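You operate a simulated robot arm through the tools that you are given. There is no shell and no other tool.

The job below is to be done with a simulated two-armed robot. You get a single attempt, and the scene is never put back.

## Task
Hold the jug with the blue handle on the worktop of the grey counter steady with one hand and put the yellow peg in it with the other.

The check looks at the end state, three seconds after you hand in, the way a careful person would. Anything else that was tipped, shoved, dropped, spilled or broken makes it a failure.

## Robot
Two 7-joint arms with two-finger parallel grippers on one trunk, on a base that moves. Base frame: it is fixed to the floor where the robot stands at the start and does not move with it; the origin is under the middle of the robot, x ahead of it, y to its left, z up; the surface under the hand at the start is at about z = 900. Readings come in mm, degrees, newtons and seconds.
The left shoulder is at the start at [56, 101, 1034], the right one opposite. With the tool pointing down near the work surface each hand reaches from about 220 to 540 mm from the robot's upright axis, wherever it stands, measured 20 degrees to its own side. Payload 2.4 kg a hand.
Tool frame (each hand has its own): the origin (TCP) lies between the finger pads and is the grasp point; the fingertips stand 24 mm ahead of it; z points along the fingers, y is the line along which they close. Largest opening 68 mm; finger width 17, thickness 10; the body of the gripper, 40 by 70 mm, starts 41 mm behind the TCP.
Orientation is that of the tool frame in the base frame, as a unit quaternion [x, y, z, w]. With the fingers straight down and closing along the base's y, the tool's x points along the base's -x, its y along +y and its z along -z.

## Interface
- The arms move only by the tool apply_moves. It takes "left_targets", "right_targets" or both (then of equal length, played together; a hand with none holds still); each is a list that holds one entry, the list of rows, each a list of 7 numbers: the opening, from 0 (shut) to 1 (fully open), then the shift along the tool's x, y, z in mm, then the turn, a rotation vector about the tool's x, y, z in degrees. In form: [[[hand, x, y, z, rx, ry, rz], ...]]. A call has 1 to 20 rows; each row is the pose to reach, as a shift and turn from the pose commanded when the call began, along the tool's axes at that moment. Rows are played at 5 a second. More than 50 mm and 8.6 degrees between two rows, or a gripper value outside its range, and nothing of the call is played. Where a pose cannot be reached the arm comes as near as it can. A force on the tool above 40 N (or 10 N above the force at the start of the call, whichever is more), or a blocked arm, ends the call early, and 0.2 s more pass. Each finger travels about 72 mm/s and halts on what it meets, pressing with about 22 N; the grip force reading is that of the motor and also rises with nothing between the fingers. The clock runs only during rows and for 0.2 s after the last one: add rows that repeat a pose to give the fingers time. It gives the time, the measured TCP pose, the force on the tool (base axes), the opening and the grip force at its end, in the units of the frame above (readings bear some noise), with the torque about the TCP (base axes, N m) and any sound that the robot's microphone picked up.
- Cameras (640 x 400 px; columns grow to the right, rows downward): "scene" is now at [143.3, -10.1, 1199.8]; the picture's right is [-0.01, -1.00, 0.00], its down [-0.37, 0.01, -0.93] and it looks along [0.93, -0.01, -0.37] (base axes); focal length 230 px, centre (320, 200). "left" rides on the left gripper at [84, -11, -75] in its tool frame; the picture's right is [0.13, 0.99, 0.00], its down [-0.60, 0.08, -0.79] and it looks along [-0.79, 0.10, 0.61] (tool axes); focal length 251 px, centre (320, 200). "right" rides on the right gripper at [84, 11, -75] in its tool frame; the picture's right is [-0.13, 0.99, 0.00], its down [-0.60, -0.08, -0.79] and it looks along [-0.79, -0.10, 0.61] (tool axes); focal length 251 px, centre (320, 200). There is no depth. A picture from a camera that has moved, and an enlarged one, comes with that camera's place and axes in the base frame and with its lens. The place of the scene camera against the robot may be out by one fixed shift of up to 25 mm in any direction.
- get_image(camera): a new picture of that camera. It takes no simulated time.
- slide_trunk(by): moves the trunk up (or, below 0, down) by that many mm; the arms and the scene camera ride with it, the base frame stays. It gives what a move gives, with no picture.
- drive_base(legs): drives the robot by 1 to 6 legs, each [ahead, left, turn to the left] in mm, mm and degrees, along the robot's own axes; the way and the turn of a leg run together, so that a leg with both is an arc; at most 1500 mm and 180 degrees a leg. The arms and the cameras ride along, it lands a little off, and it stops where it bumps. It gives what a move gives.
- pan_tilt(pan, tilt): turns the head with the scene camera to pan (to the left, within 86 degrees either way) and tilt (down, from -29 to 69), counted from straight ahead of the robot (the tilt from the chest, where the trunk bows). It gives what a move gives.
- zoom(camera, box): a new picture of the part [left, top, right, bottom] of that camera's present view, enlarged. It takes no simulated time.
- sign_off(): hands the job in; it is judged then, once.

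Places have to be worked out from the pictures, the camera data and where the tool is seen. Open the grippers and draw the arms clear of the work before you hand the job in, unless the task says otherwise.

The tools are called as a command line: name --argument value ..., lists and objects as JSON in quotes. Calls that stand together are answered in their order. apply_moves: Moves the arms, as the interface text tells. Its arguments: {"type":"object","properties":{"left_targets":{"type":"array"},"right_targets":{"type":"array"}},"required":[]} The other tools are called the same way: slide_trunk (by) moves the trunk up or down; drive_base (legs) drives the base; pan_tilt (pan, tilt) turns the head that bears the scene camera; get_image (camera) takes a picture; zoom (camera, box) takes an enlarged picture of a part of a camera's view; sign_off () hands the job in.

At the start:

```text
clock: 0.0
left_position: [411.8, 185.5, 1138.9]
left_orientation: [-0.001, 1.0, 0.0, -0.001]
left_ft_force: [-0.2, 0.0, 0.1]
left_torque: [0.01, 0.0, 0.02]
left_opening: 67.9
left_grasp_force: 0.1
right_position: [385.7, -184.1, 1140.7]
right_orientation: [0.0, 1.0, 0.001, 0.0]
right_ft_force: [-0.1, 0.4, 0.1]
right_torque: [0.0, 0.02, -0.02]
right_opening: 68.0
right_grasp_force: 0.0
trunk travel left (down, up): [-250.0, 600.0]
robot x, y, heading: [0.5, 1.3, 0.1]
head pan, tilt (commanded): [-0.8, 21.4]
```

scene: 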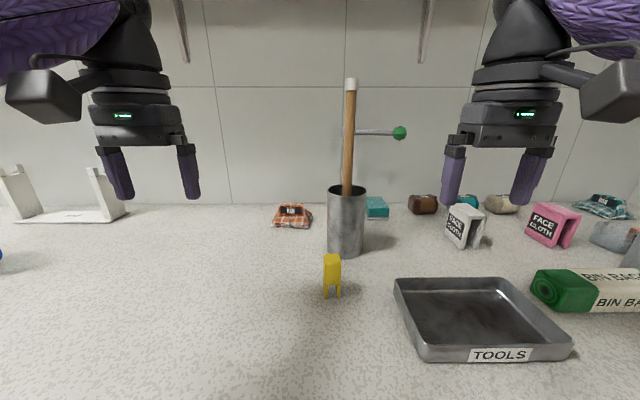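
right: 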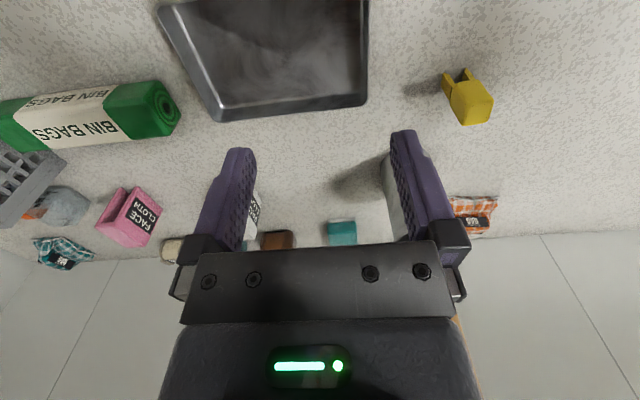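
left: 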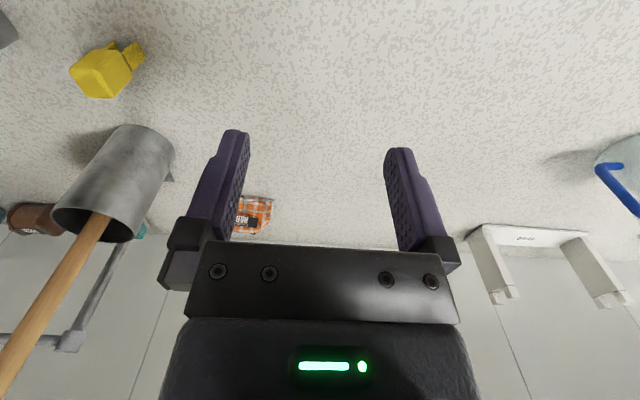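

The yellow peg (clothes-peg shaped) stands ahead in the scene view, and a bluish jug handle shows at the right edge of the left camera, so the jug is to the robot's left. I pan the head left to look.

pan_tilt --pan 50 --tilt 25

get_image --camera "scene"

```text
clock: 1.2
left_position: [412.5, 185.5, 1139.3]
left_orientation: [-0.001, 1.0, 0.0, 0.0]
left_ft_force: [0.0, 0.2, -0.4]
left_torque: [-0.01, -0.02, 0.01]
left_opening: 68.1
left_grasp_force: 0.1
right_position: [386.4, -184.5, 1141.5]
right_orientation: [0.0, 1.0, 0.0, 0.0]
right_ft_force: [1.0, 0.0, 1.3]
right_torque: [0.01, -0.01, 0.0]
right_opening: 68.0
right_grasp_force: 0.1
trunk travel left (down, up): [-250.0, 600.0]
robot x, y, heading: [1.1, -0.9, -0.1]
head pan, tilt (commanded): [50.0, 25.0]
```

```text
taken
camera scene: at [109.7, 61.7, 1194.1], right [0.77, -0.64, 0.0], down [-0.27, -0.32, -0.91], along [0.58, 0.69, -0.42], focal length 230 px, centre (320, 200)
```

scene: 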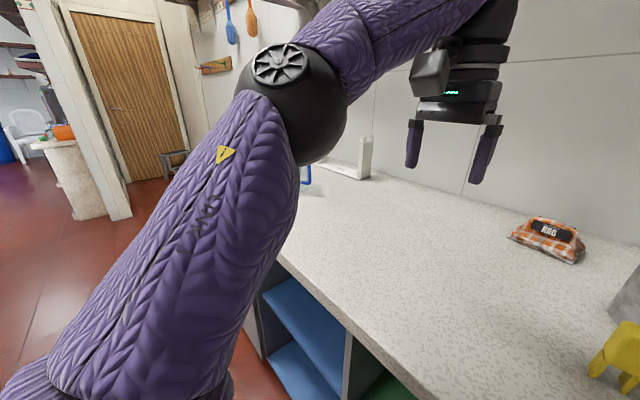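

The left arm hides the jug in this view. I try other pans to see it and the rest of the counter.

pan_tilt --pan 28 --tilt 30

get_image --camera "scene"

get_image --camera "left"

```text
clock: 2.0
left_position: [413.0, 184.5, 1138.9]
left_orientation: [-0.001, 1.0, 0.0, 0.001]
left_ft_force: [-0.3, 0.3, 0.1]
left_torque: [0.01, 0.04, -0.03]
left_opening: 68.0
left_grasp_force: 0.0
right_position: [386.5, -184.8, 1140.6]
right_orientation: [0.002, 1.0, 0.0, 0.0]
right_ft_force: [0.2, -0.4, -0.8]
right_torque: [-0.02, -0.01, 0.0]
right_opening: 67.9
right_grasp_force: 0.0
trunk travel left (down, up): [-250.0, 600.0]
robot x, y, heading: [-1.5, 0.5, 0.0]
head pan, tilt (commanded): [28.0, 30.0]
```

```text
taken
camera scene: at [130.2, 33.7, 1186.1], right [0.47, -0.88, 0.0], down [-0.44, -0.23, -0.87], along [0.76, 0.41, -0.5], focal length 230 px, centre (320, 200)
```

scene: 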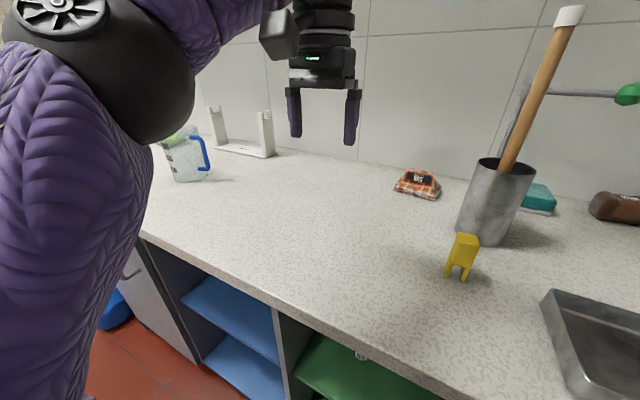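

```text
taken
camera left: at [328.0, 175.5, 1213.6], right [-0.13, 0.99, 0.0], down [0.6, 0.08, 0.79], along [0.79, 0.1, -0.61], focal length 251 px, centre (320, 200)
```

left: 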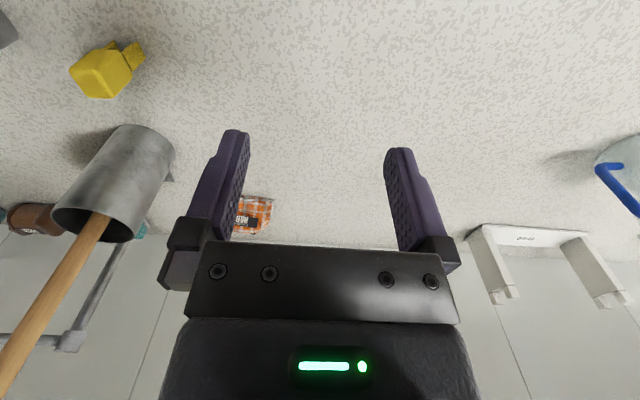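

The jug with the blue handle is visible at roughly (480, 650), far to the left; the peg is about (450, -40). I look to the right too for a full survey before moving.

pan_tilt --pan -35 --tilt 30

get_image --camera "scene"

pan_tilt --pan 0 --tilt 45

get_image --camera "scene"

```text
clock: 3.4
left_position: [412.3, 184.9, 1138.9]
left_orientation: [-0.001, 1.0, 0.0, 0.0]
left_ft_force: [-0.1, 0.2, -0.3]
left_torque: [-0.01, -0.01, -0.01]
left_opening: 68.0
left_grasp_force: 0.1
right_position: [385.6, -184.1, 1140.7]
right_orientation: [0.0, 1.0, -0.001, 0.0]
right_ft_force: [-0.4, -0.5, 0.1]
right_torque: [0.03, -0.02, -0.02]
right_opening: 68.0
right_grasp_force: 0.1
trunk travel left (down, up): [-250.0, 600.0]
robot x, y, heading: [2.4, 1.6, 0.1]
head pan, tilt (commanded): [-35.0, 30.0]
```

```text
taken
camera scene: at [124.5, -60.6, 1186.1], right [-0.57, -0.82, 0.0], down [-0.41, 0.29, -0.87], along [0.71, -0.5, -0.5], focal length 230 px, centre (320, 200)
```

scene: 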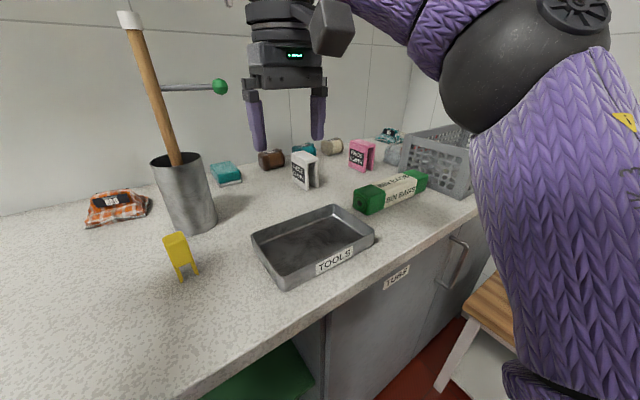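

```text
clock: 4.4
left_position: [412.5, 185.5, 1139.1]
left_orientation: [-0.001, 1.0, 0.0, 0.0]
left_ft_force: [-0.1, -0.4, -1.0]
left_torque: [0.04, 0.0, 0.02]
left_opening: 67.8
left_grasp_force: 0.2
right_position: [386.3, -183.5, 1140.2]
right_orientation: [0.001, 1.0, 0.0, 0.0]
right_ft_force: [0.0, 0.2, -0.7]
right_torque: [0.04, 0.05, -0.02]
right_opening: 67.9
right_grasp_force: 0.1
trunk travel left (down, up): [-250.0, 600.0]
robot x, y, heading: [1.0, -0.7, -0.1]
head pan, tilt (commanded): [0.0, 45.0]
```

```text
taken
camera scene: at [131.7, -8.9, 1163.5], right [0.0, -1.0, 0.0], down [-0.71, 0.0, -0.71], along [0.71, 0.0, -0.71], focal length 230 px, centre (320, 200)
```

scene: 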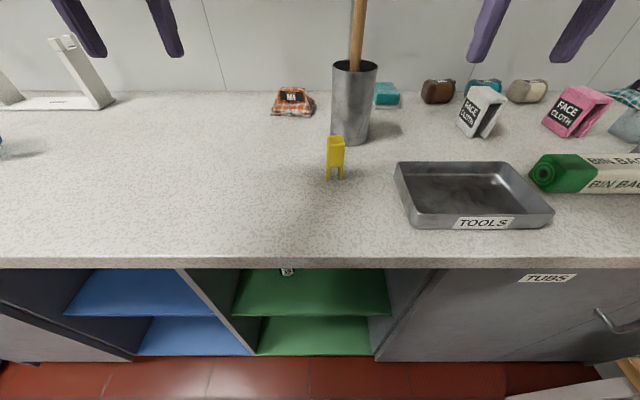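

The counter edge is at about x≈283 and the peg stands at about (446, -36). I zoom in on the peg and get the hand cameras' views to triangulate.

zoom --camera "scene" --box '[280, 40, 400, 200]'

zoom --camera "right" --box '[380, 20, 560, 160]'

zoom --camera "left" --box '[20, 0, 200, 140]'

```text
2.50 times, centred on (340, 120) of scene
camera zoom: at [131.7, -8.9, 1163.5], right [0.0, -1.0, 0.0], down [-0.71, 0.0, -0.71], along [0.71, 0.0, -0.71], focal length 576 px, centre (270, 400)
```

zoom: 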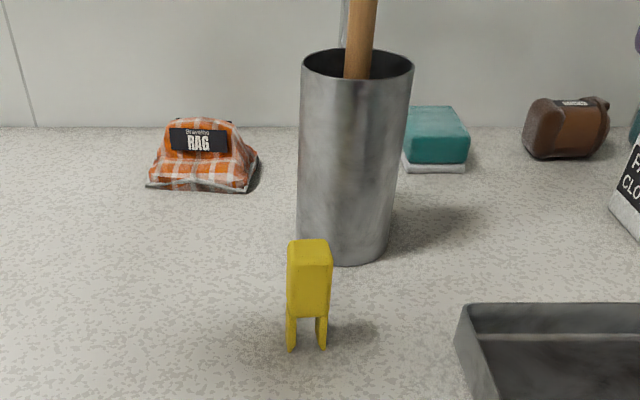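

```text
2.86 times, centred on (470, 90) of right
camera zoom: at [302.4, -174.6, 1216.6], right [0.13, 0.99, 0.0], down [0.6, -0.08, 0.79], along [0.79, -0.1, -0.61], focal length 718 px, centre (-109, 514)
```

zoom: 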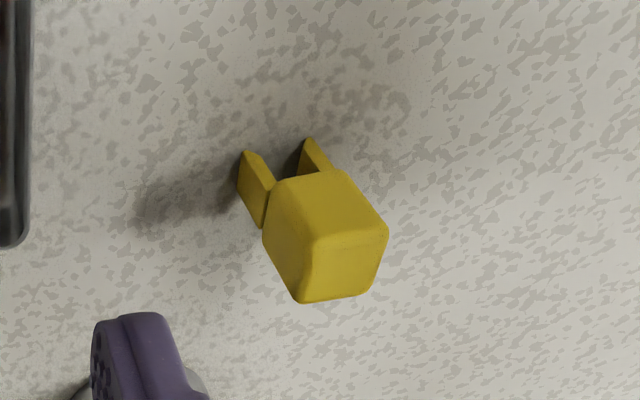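

```text
2.86 times, centred on (110, 70) of left
camera zoom: at [328.1, 175.5, 1213.6], right [-0.13, 0.99, 0.0], down [0.6, 0.08, 0.79], along [0.79, 0.1, -0.61], focal length 718 px, centre (920, 571)
```

zoom: 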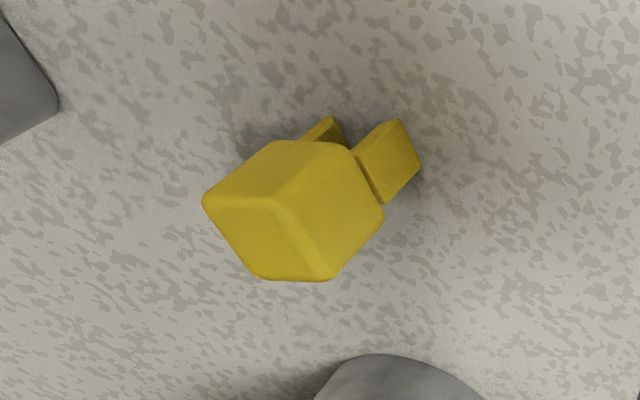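

Triangulating from both hand cameras, the peg's top centre is about (480, -26, 979), turned about 6° counter-clockwise, about 26 mm square. Now I look closer at the jug to decide which hand does what.

pan_tilt --pan 30 --tilt 25

zoom --camera "scene" --box '[130, 80, 330, 205]'

zoom --camera "left" --box '[540, 120, 640, 240]'

```text
clock: 5.3
left_position: [411.7, 185.3, 1138.9]
left_orientation: [-0.001, 1.0, 0.0, 0.001]
left_ft_force: [-0.4, 0.7, 0.5]
left_torque: [0.01, -0.01, 0.03]
left_opening: 68.2
left_grasp_force: 0.1
right_position: [386.4, -183.2, 1140.7]
right_orientation: [0.0, 1.0, 0.0, 0.001]
right_ft_force: [-0.4, -0.6, 0.3]
right_torque: [0.02, -0.01, 0.03]
right_opening: 68.1
right_grasp_force: 0.0
trunk travel left (down, up): [-250.0, 600.0]
robot x, y, heading: [2.6, 0.6, 0.1]
head pan, tilt (commanded): [30.0, 25.0]
```

```text
3.20 times, centred on (230, 142) of scene
camera zoom: at [130.2, 37.2, 1194.0], right [0.5, -0.87, 0.0], down [-0.37, -0.21, -0.91], along [0.78, 0.45, -0.42], focal length 737 px, centre (608, 384)
```

zoom: 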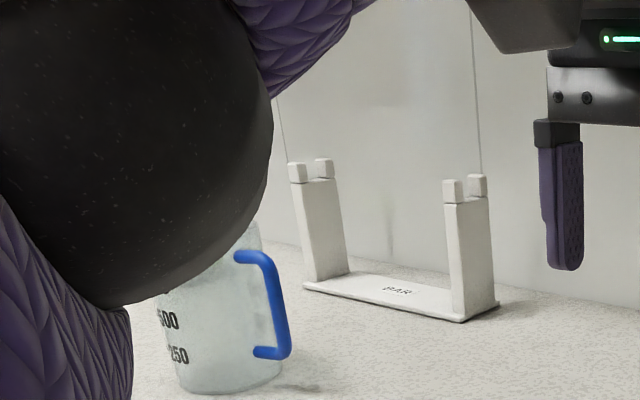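

```text
3.33 times, centred on (590, 180) of left
camera zoom: at [328.1, 175.5, 1213.5], right [-0.13, 0.99, 0.0], down [0.6, 0.08, 0.79], along [0.79, 0.1, -0.61], focal length 838 px, centre (-580, 267)
```

zoom: 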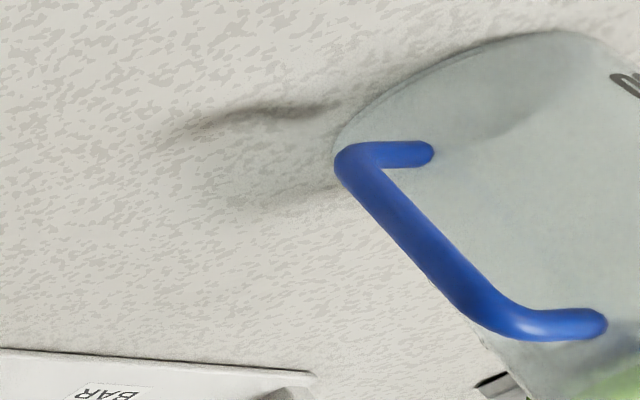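

The jug's handle points mostly to the robot's right (-y), so the plan is: left hand carries the peg, right hand holds the handle. I check clearance between the robot's base and the counter by looking straight down.

pan_tilt --pan 0 --tilt 69

get_image --camera "scene"

```text
clock: 6.5
left_position: [411.5, 185.4, 1138.8]
left_orientation: [0.0, 1.0, 0.0, 0.0]
left_ft_force: [-0.5, -1.1, -1.1]
left_torque: [-0.02, 0.02, 0.03]
left_opening: 68.1
left_grasp_force: 0.1
right_position: [386.5, -184.2, 1141.2]
right_orientation: [0.0, 1.0, 0.0, 0.0]
right_ft_force: [-0.4, 0.0, 0.4]
right_torque: [-0.05, -0.02, -0.01]
right_opening: 68.1
right_grasp_force: 0.1
trunk travel left (down, up): [-250.0, 600.0]
robot x, y, heading: [-3.6, 0.3, 0.2]
head pan, tilt (commanded): [0.0, 68.8]
```

```text
taken
camera scene: at [106.3, -8.8, 1134.7], right [0.0, -1.0, 0.0], down [-0.93, 0.0, -0.36], along [0.36, 0.0, -0.93], focal length 230 px, centre (320, 200)
```

scene: 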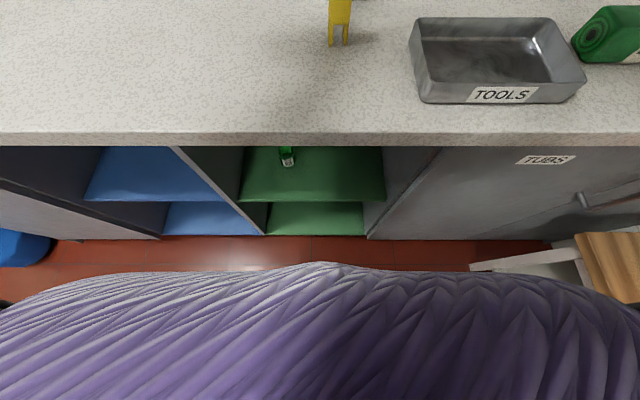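

The floor clearance looks modest, with a stool to the right and a bucket at the left, so I stay put for the pick. I move the left hand over the peg at (480, -26), staying high, with a 6° turn to line up with the peg.

apply_moves --left_targets '[[[1, -14, -42, 0, 0, 0, -1], [1, -28, -84, 0, 0, 0, -2], [1, -42, -127, 0, 0, 0, -4], [1, -56, -169, 0, 0, 0, -5], [1, -68, -211, 0, 0, 0, -6], [1, -68, -211, 40, 0, 0, -6], [1, -68, -211, 70, 0, 0, -6]]]'

get_image --camera "left"

get_image --camera "right"

```text
clock: 8.1
left_position: [428.5, -22.9, 1069.4]
left_orientation: [-0.053, 0.999, 0.0, -0.001]
left_ft_force: [-0.3, 0.2, 0.2]
left_torque: [0.01, 0.0, -0.01]
left_opening: 68.1
left_grasp_force: 0.1
left hand out of reach, approached as far as the arm can: row 2, 3, 4, 5, 6, 7
right_position: [385.8, -183.9, 1140.2]
right_orientation: [0.0, 1.0, 0.0, 0.0]
right_ft_force: [-0.9, 0.4, 0.0]
right_torque: [-0.01, 0.03, 0.01]
right_opening: 68.1
right_grasp_force: 0.0
trunk travel left (down, up): [-250.0, 600.0]
robot x, y, heading: [1.1, -2.1, 0.2]
head pan, tilt (commanded): [0.0, 68.8]
```

```text
taken
camera left: at [346.6, -41.2, 1143.6], right [-0.23, 0.97, 0.0], down [0.59, 0.14, 0.79], along [0.77, 0.19, -0.61], focal length 251 px, centre (320, 200)
```

left: 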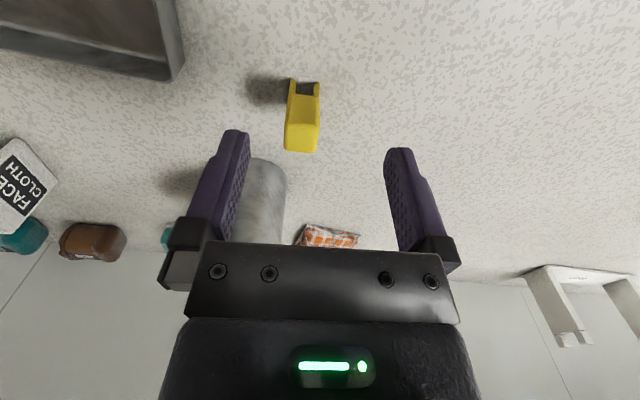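

```text
taken
camera right: at [302.3, -174.8, 1216.6], right [0.13, 0.99, 0.0], down [0.6, -0.08, 0.79], along [0.79, -0.1, -0.61], focal length 251 px, centre (320, 200)
```

right: 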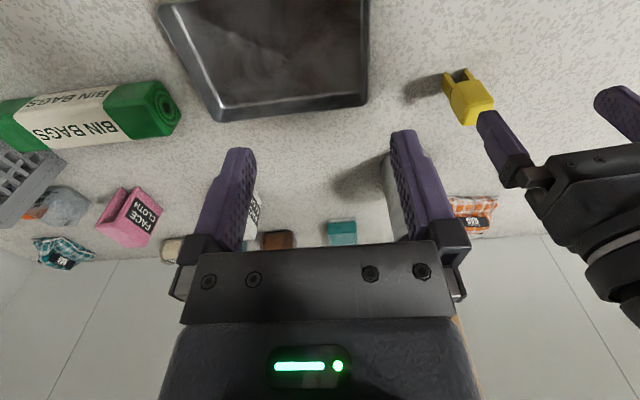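

The left arm fell short at x=428 since the peg is at the edge of its reach. The downward view shows the base front is behind about x=216 and the counter plinth at about 347, so I can drive ahead 60 mm safely with the hands high.

drive_base --legs '[[60, 0, 0]]'

get_image --camera "left"

get_image --camera "scene"

```text
clock: 9.0
left_position: [488.4, -21.9, 1068.9]
left_orientation: [-0.053, 0.999, 0.0, 0.0]
left_ft_force: [-0.4, -0.2, 0.0]
left_torque: [0.03, -0.01, -0.01]
left_opening: 68.0
left_grasp_force: 0.1
right_position: [445.7, -184.0, 1140.5]
right_orientation: [0.001, 1.0, 0.0, 0.0]
right_ft_force: [-0.2, 0.5, 1.1]
right_torque: [0.0, 0.01, 0.02]
right_opening: 67.9
right_grasp_force: 0.0
trunk travel left (down, up): [-250.0, 600.0]
robot x, y, heading: [59.4, 2.4, -0.2]
head pan, tilt (commanded): [0.0, 68.8]
```

```text
taken
camera left: at [406.2, -41.0, 1143.7], right [-0.23, 0.97, 0.0], down [0.59, 0.14, 0.79], along [0.77, 0.18, -0.61], focal length 251 px, centre (320, 200)
```

left: 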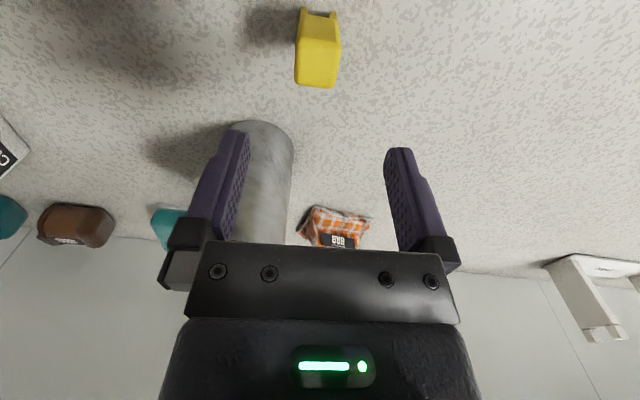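

```text
taken
camera scene: at [165.9, -8.9, 1134.5], right [0.0, -1.0, 0.0], down [-0.93, 0.0, -0.36], along [0.36, 0.0, -0.93], focal length 230 px, centre (320, 200)
```

scene: 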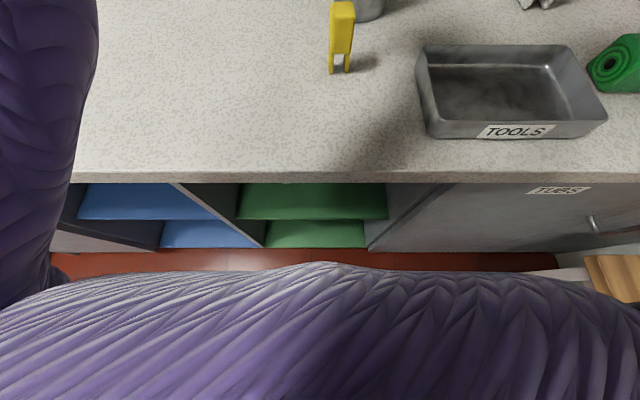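

Base moved cleanly. I zoom the left camera on the peg to refine its position relative to the hand.

zoom --camera "left" --box '[240, 0, 400, 100]'

zoom --camera "right" --box '[400, 0, 640, 150]'

```text
4.00 times, centred on (320, 50) of left
camera zoom: at [406.2, -41.0, 1143.7], right [-0.23, 0.97, 0.0], down [0.59, 0.14, 0.79], along [0.77, 0.18, -0.61], focal length 1006 px, centre (320, 800)
```

zoom: 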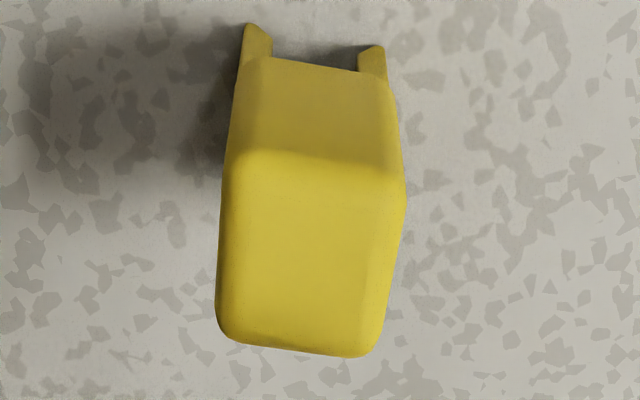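

```text
2.67 times, centred on (520, 75) of right
camera zoom: at [362.0, -174.8, 1216.4], right [0.13, 0.99, 0.0], down [0.6, -0.08, 0.79], along [0.79, -0.1, -0.61], focal length 670 px, centre (-213, 533)
```

zoom: 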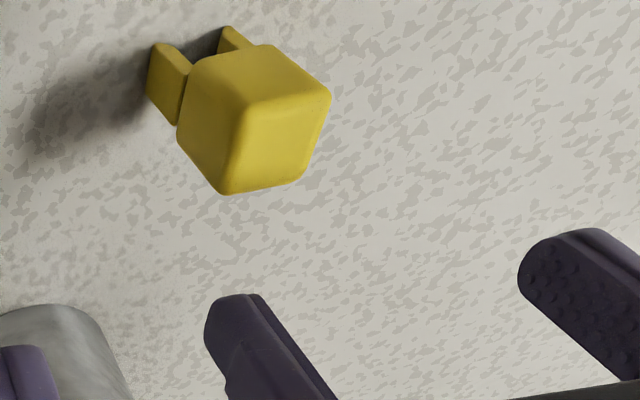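

The refined peg top centre is (480, -26.5, 979), and the hand's yaw matches the peg's. I make a small corrective shift first, to confirm the commanded pose agrees with the measured one after the out-of-reach move.

apply_moves --left_targets '[[[1, 8.8, -3.7, 0, 0, 0, 0], [1, 8.8, -3.7, 0, 0, 0, 0]]]'

```text
clock: 9.6
left_position: [479.1, -26.6, 1069.5]
left_orientation: [-0.053, 0.999, -0.001, 0.0]
left_ft_force: [0.6, -0.3, -0.1]
left_torque: [0.03, 0.0, 0.02]
left_opening: 68.2
left_grasp_force: 0.1
right_position: [445.3, -184.2, 1140.6]
right_orientation: [0.0, 1.0, 0.0, -0.001]
right_ft_force: [0.0, -0.3, 0.7]
right_torque: [-0.03, 0.03, -0.01]
right_opening: 68.2
right_grasp_force: 0.2
trunk travel left (down, up): [-250.0, 600.0]
robot x, y, heading: [61.0, 1.1, -0.1]
head pan, tilt (commanded): [0.0, 68.8]
```

The hand tracks well at (479, -27, 1069). I lower to just above the peg and check the view.

apply_moves --left_targets '[[[1, 0, 0, 30, 0, 0, 0], [1, 0, 0, 58, 0, 0, 0], [1, 0, 0, 58, 0, 0, 0]]]'

get_image --camera "left"

get_image --camera "right"

get_image --camera "scene"

```text
clock: 10.4
left_position: [477.7, -28.2, 1011.6]
left_orientation: [-0.053, 0.999, -0.002, 0.0]
left_ft_force: [0.0, -0.5, -0.3]
left_torque: [0.02, 0.02, -0.04]
left_opening: 68.1
left_grasp_force: 0.0
right_position: [445.5, -184.8, 1139.3]
right_orientation: [-0.001, 1.0, 0.0, 0.0]
right_ft_force: [0.6, 0.5, -0.1]
right_torque: [0.02, 0.03, 0.0]
right_opening: 67.8
right_grasp_force: 0.0
trunk travel left (down, up): [-250.0, 600.0]
robot x, y, heading: [58.4, -3.1, 0.1]
head pan, tilt (commanded): [0.0, 68.8]
```

```text
taken
camera left: at [395.5, -46.3, 1085.9], right [-0.23, 0.97, 0.0], down [0.59, 0.14, 0.79], along [0.77, 0.18, -0.61], focal length 251 px, centre (320, 200)
```

left: 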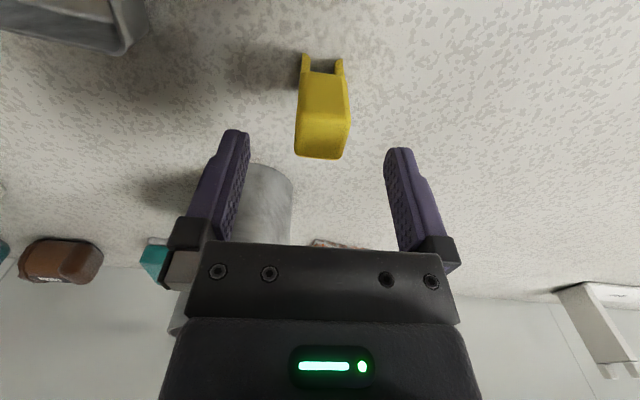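

```text
taken
camera right: at [361.6, -174.8, 1216.6], right [0.13, 0.99, 0.0], down [0.6, -0.08, 0.79], along [0.79, -0.1, -0.61], focal length 251 px, centre (320, 200)
```

right: 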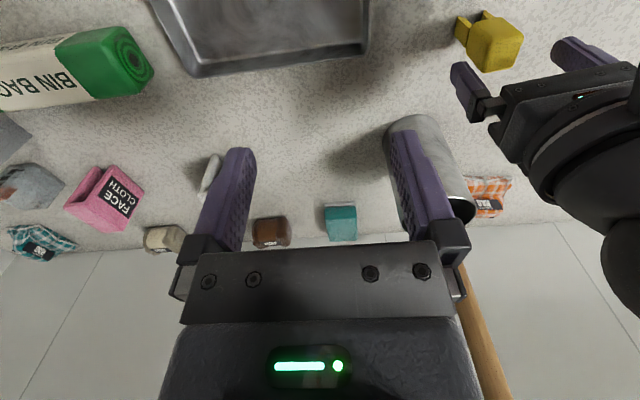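

```text
taken
camera scene: at [165.5, -8.9, 1134.6], right [0.0, -1.0, 0.0], down [-0.93, 0.0, -0.36], along [0.36, 0.0, -0.93], focal length 230 px, centre (320, 200)
```

scene: 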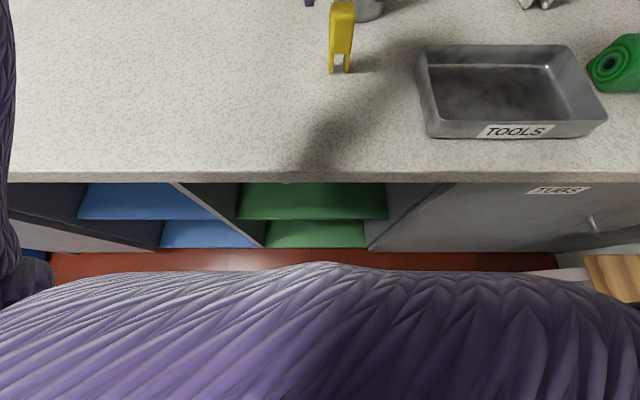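

The peg sits centred between the open fingers. I lower to grasp height (TCP z≈957) and close.

apply_moves --left_targets '[[[1, 0, 0, 30, 0, 0, 0], [1, 0, 0, 54, 0, 0, 0], [1, 0, 0, 54, 0, 0, 0], [0.5, 0, 0, 54, 0, 0, 0], [0.25, 0, 0, 54, 0, 0, 0], [0.25, 0, 0, 54, 0, 0, 0], [0.25, 0, 0, 54, 0, 0, 0]]]'

get_image --camera "left"

get_image --camera "right"

```text
clock: 12.0
left_position: [478.7, -27.4, 958.3]
left_orientation: [-0.053, 0.999, -0.001, -0.001]
left_ft_force: [0.7, -0.6, -0.3]
left_torque: [0.0, 0.01, -0.02]
left_opening: 27.5
left_grasp_force: 21.8
right_position: [443.9, -183.5, 1141.2]
right_orientation: [0.0, 1.0, 0.0, 0.0]
right_ft_force: [0.1, 0.3, -0.5]
right_torque: [0.0, 0.01, 0.01]
right_opening: 67.8
right_grasp_force: 0.2
trunk travel left (down, up): [-250.0, 600.0]
robot x, y, heading: [57.6, 1.1, -0.2]
head pan, tilt (commanded): [0.0, 68.8]
```

```text
taken
camera left: at [397.6, -45.6, 1031.8], right [-0.23, 0.97, 0.0], down [0.59, 0.14, 0.79], along [0.77, 0.18, -0.61], focal length 251 px, centre (320, 200)
```

left: 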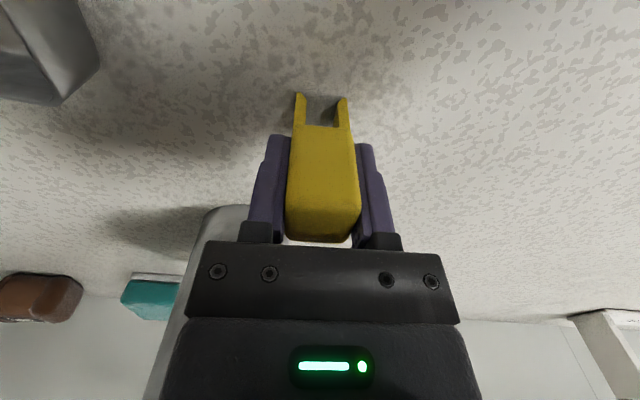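

```text
taken
camera right: at [361.6, -174.8, 1216.6], right [0.13, 0.99, 0.0], down [0.6, -0.08, 0.79], along [0.79, -0.1, -0.61], focal length 251 px, centre (320, 200)
```

right: 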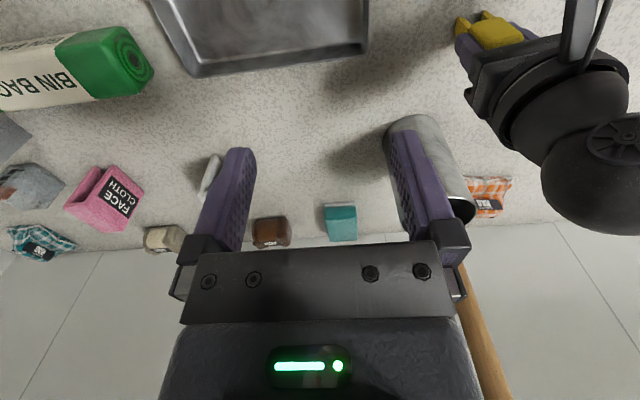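

Peg gripped at 27.5 mm with 22 N. I lift it straight up and bring the hand back to the left and nearer the body.

apply_moves --left_targets '[[[0.25, 0, 0, -30, 0, 0, 0], [0.25, 0, 0, -70, 0, 0, 0], [0.25, 0, 0, -110, 0, 0, 0], [0.25, 8, 40, -130, 0, 0, 0], [0.25, 15, 80, -150, 0, 0, 0], [0.25, 22, 120, -162, 0, 0, 0], [0.25, 28, 160, -162, 0, 0, 0], [0.25, 30, 181, -162, 0, 0, 0]]]'

get_image --camera "left"

pan_tilt --pan 5 --tilt 35

get_image --camera "scene"

```text
clock: 13.8
left_position: [430.5, 149.7, 1119.9]
left_orientation: [-0.053, 0.999, 0.001, -0.001]
left_ft_force: [0.3, 0.5, -0.4]
left_torque: [0.0, 0.01, 0.01]
left_opening: 27.8
left_grasp_force: 21.9
right_position: [445.7, -184.0, 1141.6]
right_orientation: [0.0, 1.0, 0.0, 0.001]
right_ft_force: [-0.6, 0.5, -0.5]
right_torque: [0.0, 0.02, -0.01]
right_opening: 67.8
right_grasp_force: 0.1
trunk travel left (down, up): [-250.0, 600.0]
robot x, y, heading: [58.0, -2.6, -0.0]
head pan, tilt (commanded): [0.0, 68.8]
```

```text
taken
camera left: at [348.7, 132.0, 1194.9], right [-0.23, 0.97, 0.0], down [0.59, 0.14, 0.79], along [0.77, 0.18, -0.61], focal length 251 px, centre (320, 200)
```

left: 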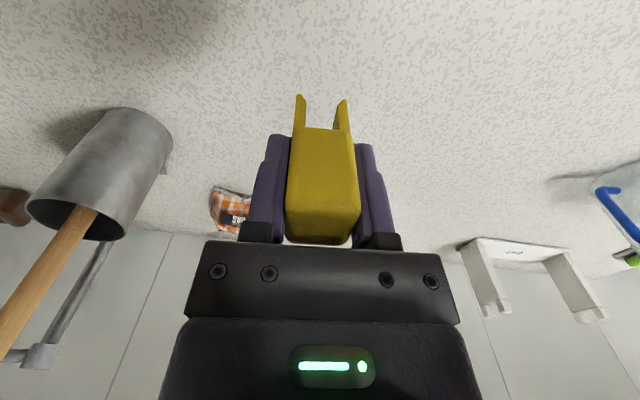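

```text
clock: 14.8
left_position: [431.7, 150.7, 1120.5]
left_orientation: [-0.053, 0.999, 0.0, -0.001]
left_ft_force: [0.0, -0.2, -0.7]
left_torque: [-0.01, 0.02, 0.0]
left_opening: 27.7
left_grasp_force: 22.0
right_position: [445.2, -184.6, 1140.9]
right_orientation: [0.0, 1.0, 0.0, 0.0]
right_ft_force: [-0.8, -1.2, -0.3]
right_torque: [0.01, 0.01, -0.01]
right_opening: 67.7
right_grasp_force: 0.1
trunk travel left (down, up): [-250.0, 600.0]
robot x, y, heading: [57.8, 2.5, -0.0]
head pan, tilt (commanded): [5.0, 35.0]
```

```text
taken
camera scene: at [197.3, -1.2, 1178.2], right [0.09, -1.0, 0.0], down [-0.57, -0.05, -0.82], along [0.82, 0.07, -0.57], focal length 230 px, centre (320, 200)
```

scene: 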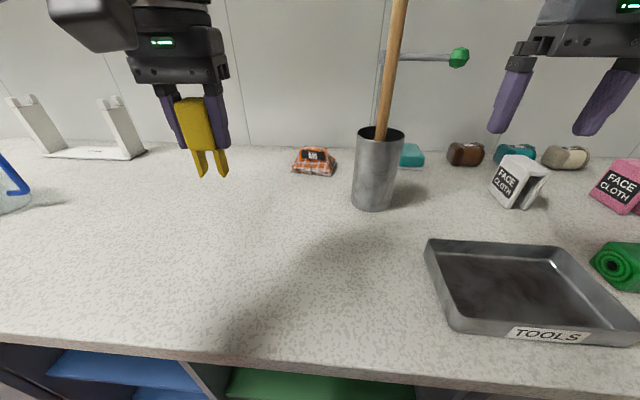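

The peg is secure and lifted. I drive left 300 mm (path over the counter is clear for both hands), then look at the jug.

drive_base --legs '[[0, 300, 0]]'

pan_tilt --pan 25 --tilt 35

get_image --camera "scene"

get_image --camera "left"

get_image --camera "right"

```text
clock: 16.9
left_position: [430.0, 459.7, 1121.1]
left_orientation: [-0.056, 0.998, -0.001, 0.0]
left_ft_force: [0.6, -0.4, 0.0]
left_torque: [0.0, 0.01, 0.02]
left_opening: 27.7
left_grasp_force: 21.9
right_position: [444.0, 126.6, 1141.2]
right_orientation: [-0.003, 1.0, 0.0, 0.0]
right_ft_force: [0.1, -0.1, 0.0]
right_torque: [0.01, 0.0, -0.02]
right_opening: 68.1
right_grasp_force: 0.1
trunk travel left (down, up): [-250.0, 600.0]
robot x, y, heading: [58.2, 307.7, 0.3]
head pan, tilt (commanded): [5.0, 35.0]
```

```text
clock: 17.7
left_position: [430.1, 460.1, 1121.4]
left_orientation: [-0.056, 0.998, 0.0, 0.0]
left_ft_force: [0.2, 0.4, 0.5]
left_torque: [0.0, -0.03, 0.04]
left_opening: 27.6
left_grasp_force: 22.2
right_position: [444.8, 125.7, 1141.1]
right_orientation: [-0.002, 1.0, -0.001, 0.001]
right_ft_force: [-0.2, -0.8, 0.9]
right_torque: [0.0, 0.02, -0.01]
right_opening: 68.5
right_grasp_force: 0.0
trunk travel left (down, up): [-250.0, 600.0]
robot x, y, heading: [53.4, 307.3, 0.1]
head pan, tilt (commanded): [25.0, 35.0]
```

```text
taken
camera scene: at [188.5, 336.8, 1178.3], right [0.43, -0.9, 0.0], down [-0.52, -0.24, -0.82], along [0.74, 0.35, -0.57], focal length 230 px, centre (320, 200)
```

scene: 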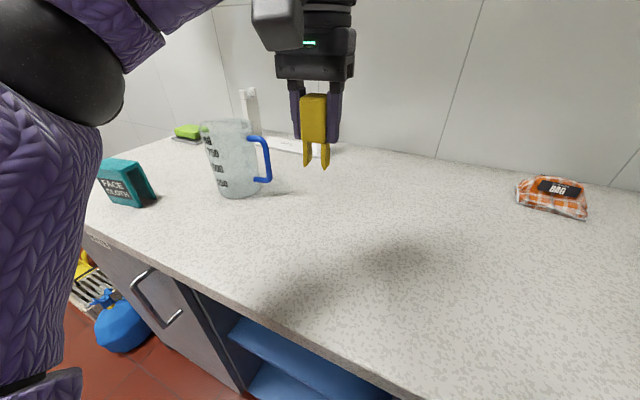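

```text
taken
camera left: at [347.5, 440.8, 1194.9], right [-0.24, 0.97, 0.0], down [0.59, 0.15, 0.79], along [0.77, 0.19, -0.61], focal length 251 px, centre (320, 200)
```

left: 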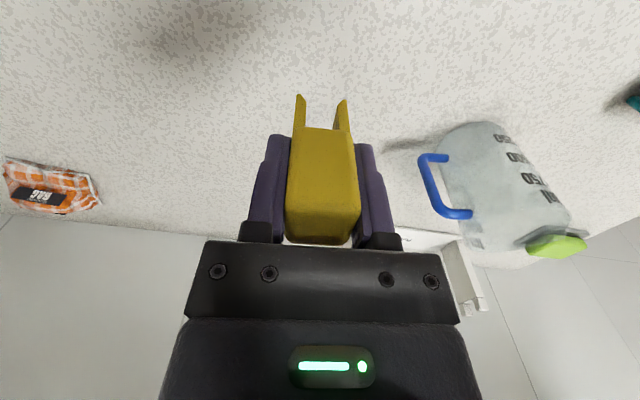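

```text
taken
camera right: at [361.8, 134.7, 1216.6], right [0.12, 0.99, 0.0], down [0.6, -0.08, 0.79], along [0.79, -0.1, -0.61], focal length 251 px, centre (320, 200)
```

right: 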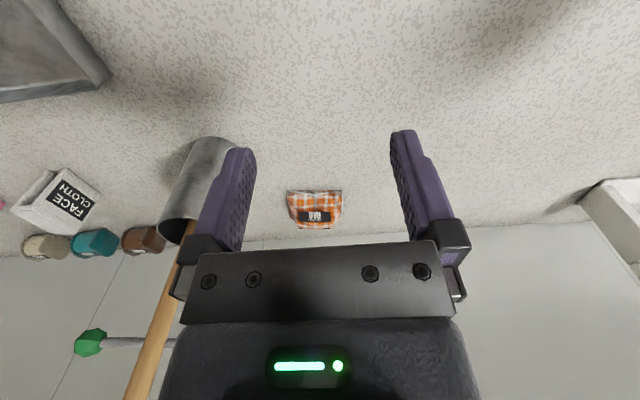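

Now the jug is in clear view, with a face-cloth box to its left, a sponge and the BAR stand behind. I zoom in from both cameras to triangulate it.

zoom --camera "scene" --box '[160, 90, 320, 215]'

zoom --camera "left" --box '[380, 100, 640, 280]'

```text
3.20 times, centred on (240, 152) of scene
camera zoom: at [188.5, 336.8, 1178.3], right [0.43, -0.9, 0.0], down [-0.52, -0.24, -0.82], along [0.74, 0.35, -0.57], focal length 737 px, centre (576, 352)
```

zoom: 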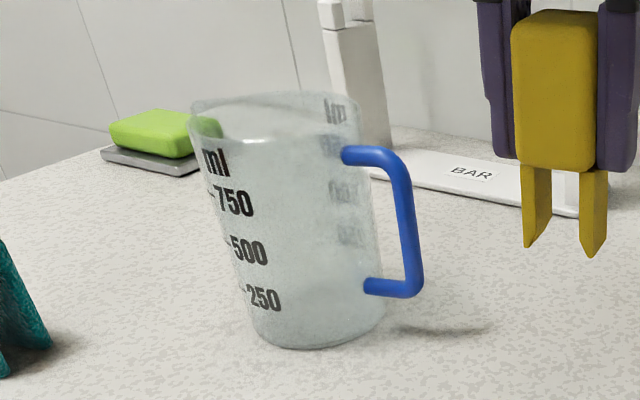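

```text
2.22 times, centred on (510, 190) of left
camera zoom: at [347.5, 440.8, 1194.9], right [-0.24, 0.97, 0.0], down [0.59, 0.15, 0.79], along [0.77, 0.19, -0.61], focal length 559 px, centre (-102, 222)
```

zoom: 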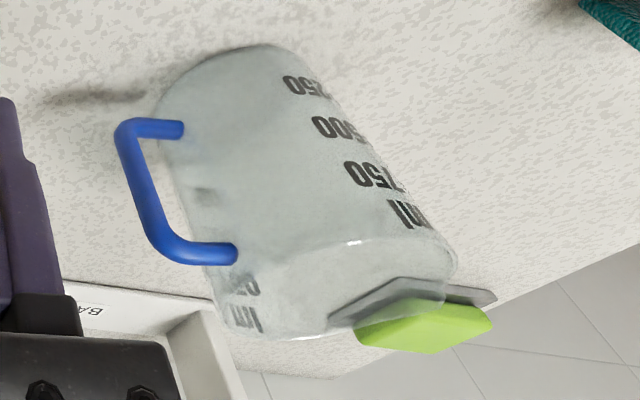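

Triangulation puts the empty jug's axis near (542, 719), rim radius ~57 at z≈1053, with the handle bar near (543, 630), pointing straight along -y. Before driving further left I check the floor and the cabinet-door handle for clearance.

pan_tilt --pan 40 --tilt 65

get_image --camera "scene"

pan_tilt --pan 80 --tilt 55

get_image --camera "scene"

```text
clock: 18.7
left_position: [429.4, 460.0, 1120.4]
left_orientation: [-0.056, 0.998, 0.0, 0.0]
left_ft_force: [0.3, 0.2, 0.4]
left_torque: [0.0, 0.01, 0.03]
left_opening: 27.9
left_grasp_force: 22.3
right_position: [445.6, 126.1, 1141.8]
right_orientation: [-0.002, 1.0, -0.001, 0.0]
right_ft_force: [0.4, 0.2, 0.4]
right_torque: [-0.02, 0.02, 0.03]
right_opening: 67.8
right_grasp_force: 0.0
trunk travel left (down, up): [-250.0, 600.0]
robot x, y, heading: [55.8, 308.2, 0.3]
head pan, tilt (commanded): [40.0, 65.0]
```

```text
taken
camera scene: at [155.2, 338.6, 1138.5], right [0.65, -0.76, 0.0], down [-0.69, -0.59, -0.42], along [0.32, 0.27, -0.91], focal length 230 px, centre (320, 200)
```

scene: 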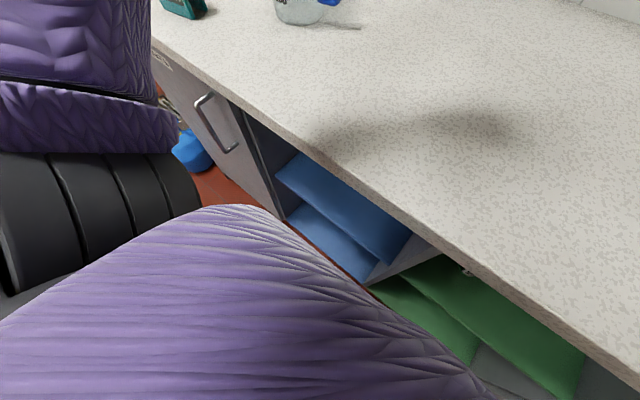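

```text
clock: 19.7
left_position: [429.5, 460.3, 1119.6]
left_orientation: [-0.055, 0.998, 0.0, 0.0]
left_ft_force: [-0.7, 0.2, 0.8]
left_torque: [-0.04, 0.04, 0.0]
left_opening: 27.3
left_grasp_force: 21.8
right_position: [446.0, 124.9, 1140.2]
right_orientation: [-0.002, 1.0, -0.001, -0.001]
right_ft_force: [-0.4, -0.9, 0.4]
right_torque: [-0.01, -0.02, -0.01]
right_opening: 68.0
right_grasp_force: 0.1
trunk travel left (down, up): [-250.0, 600.0]
robot x, y, heading: [59.4, 307.8, 0.2]
head pan, tilt (commanded): [80.0, 55.0]
```

```text
taken
camera scene: at [121.0, 370.3, 1150.0], right [0.99, -0.17, 0.0], down [-0.14, -0.81, -0.57], along [0.1, 0.57, -0.82], focal length 230 px, centre (320, 200)
```

scene: 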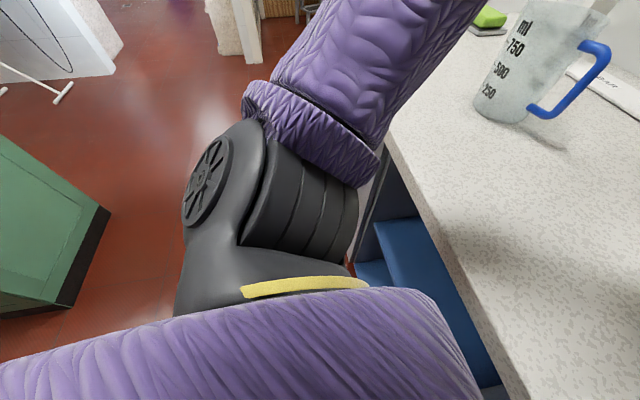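

The way left is clear at floor level and the bin is well behind. I raise the trunk 100 mm for extra clearance and reach, then drive left so that the jug is between the two shoulders.

slide_trunk --by 100

drive_base --legs '[[0, 200, 0]]'

pan_tilt --pan 25 --tilt 40

get_image --camera "scene"

get_image --camera "left"

get_image --camera "right"

```text
clock: 21.1
left_position: [430.1, 460.2, 1221.6]
left_orientation: [-0.056, 0.998, 0.0, 0.0]
left_ft_force: [-0.3, 0.1, -0.3]
left_torque: [0.0, 0.0, -0.03]
left_opening: 27.5
left_grasp_force: 22.2
right_position: [445.4, 125.0, 1240.8]
right_orientation: [-0.002, 1.0, 0.001, 0.0]
right_ft_force: [0.6, 0.3, 0.3]
right_torque: [-0.01, 0.0, -0.01]
right_opening: 67.9
right_grasp_force: 0.0
trunk travel left (down, up): [-350.0, 500.0]
robot x, y, heading: [59.6, 309.7, 0.1]
head pan, tilt (commanded): [80.0, 55.0]
```

```text
clock: 22.6
left_position: [429.2, 656.6, 1220.7]
left_orientation: [-0.055, 0.998, 0.0, -0.001]
left_ft_force: [0.2, 0.4, -0.3]
left_torque: [-0.02, -0.02, 0.01]
left_opening: 27.6
left_grasp_force: 22.2
right_position: [444.5, 323.5, 1241.0]
right_orientation: [-0.003, 1.0, 0.0, 0.0]
right_ft_force: [-0.8, 0.6, -0.3]
right_torque: [-0.01, -0.01, 0.0]
right_opening: 67.9
right_grasp_force: 0.1
trunk travel left (down, up): [-350.0, 500.0]
robot x, y, heading: [55.9, 507.2, 0.2]
head pan, tilt (commanded): [80.0, 55.0]
```

```text
clock: 23.9
left_position: [429.4, 656.4, 1220.6]
left_orientation: [-0.057, 0.998, 0.0, 0.001]
left_ft_force: [-0.5, 1.0, 0.3]
left_torque: [0.0, 0.03, 0.0]
left_opening: 27.4
left_grasp_force: 22.0
right_position: [444.6, 323.3, 1239.8]
right_orientation: [-0.002, 1.0, 0.0, 0.001]
right_ft_force: [0.7, 0.4, 0.1]
right_torque: [0.03, -0.01, -0.03]
right_opening: 68.0
right_grasp_force: 0.1
trunk travel left (down, up): [-350.0, 500.0]
robot x, y, heading: [55.3, 504.5, 0.4]
head pan, tilt (commanded): [25.0, 40.0]
```

```text
taken
camera scene: at [164.4, 532.7, 1271.9], right [0.43, -0.9, 0.0], down [-0.58, -0.27, -0.77], along [0.69, 0.33, -0.64], focal length 230 px, centre (320, 200)
```

scene: 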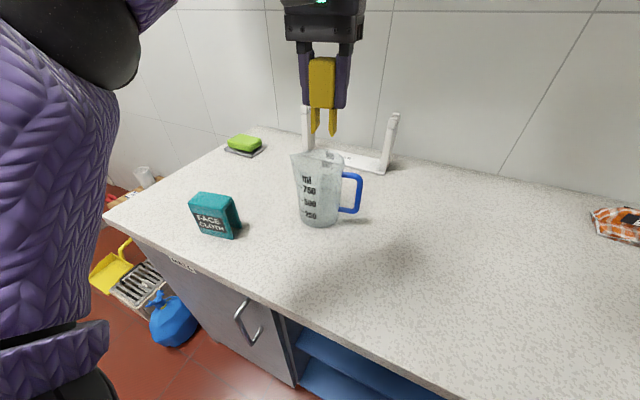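

```text
taken
camera left: at [346.6, 637.8, 1295.0], right [-0.24, 0.97, 0.0], down [0.59, 0.15, 0.79], along [0.77, 0.19, -0.61], focal length 251 px, centre (320, 200)
```

left: 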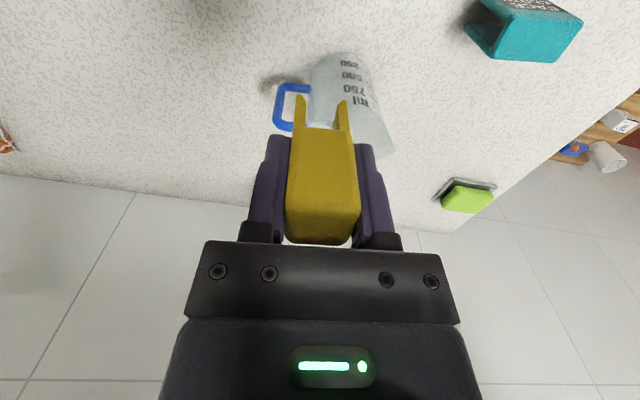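

```text
taken
camera right: at [360.8, 331.7, 1316.6], right [0.12, 0.99, 0.0], down [0.6, -0.08, 0.79], along [0.79, -0.1, -0.61], focal length 251 px, centre (320, 200)
```

right: 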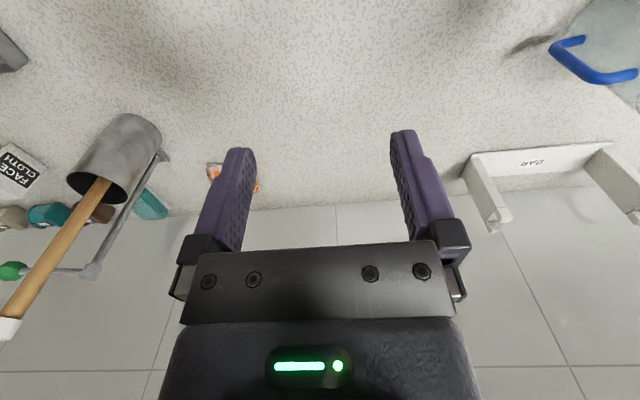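

Hand cameras now both see the jug's handle. I zoom for a precise triangulation from the calibrated hand cameras.

zoom --camera "left" --box '[250, 40, 410, 170]'

zoom --camera "right" --box '[480, 0, 640, 120]'

zoom --camera "scene" --box '[260, 130, 400, 240]'

```text
3.08 times, centred on (330, 105) of left
camera zoom: at [346.6, 637.8, 1295.0], right [-0.24, 0.97, 0.0], down [0.59, 0.15, 0.79], along [0.77, 0.19, -0.61], focal length 774 px, centre (289, 492)
```

zoom: 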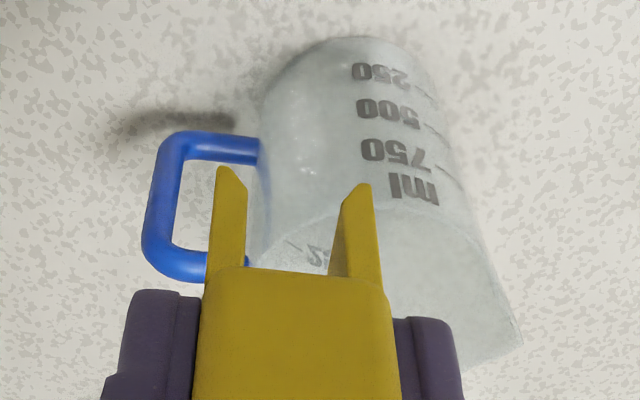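

```text
3.33 times, centred on (560, 60) of right
camera zoom: at [360.8, 331.7, 1316.6], right [0.12, 0.99, 0.0], down [0.6, -0.08, 0.79], along [0.79, -0.1, -0.61], focal length 838 px, centre (-480, 667)
```

zoom: 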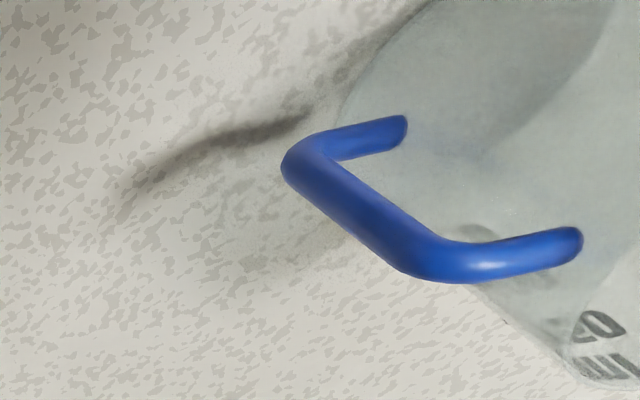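

```text
3.64 times, centred on (330, 185) of scene
camera zoom: at [164.4, 532.7, 1271.9], right [0.43, -0.9, 0.0], down [-0.58, -0.27, -0.77], along [0.69, 0.33, -0.64], focal length 837 px, centre (284, 254)
```

zoom: 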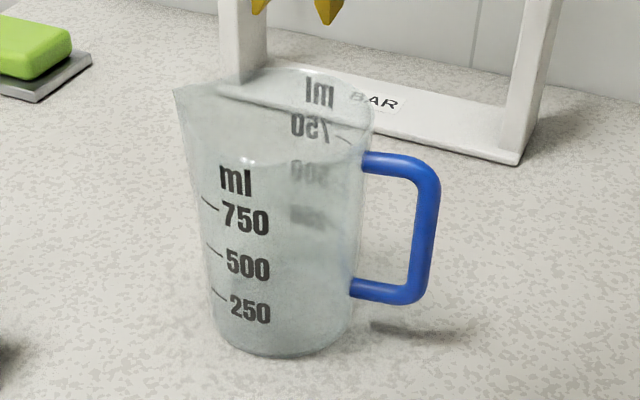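

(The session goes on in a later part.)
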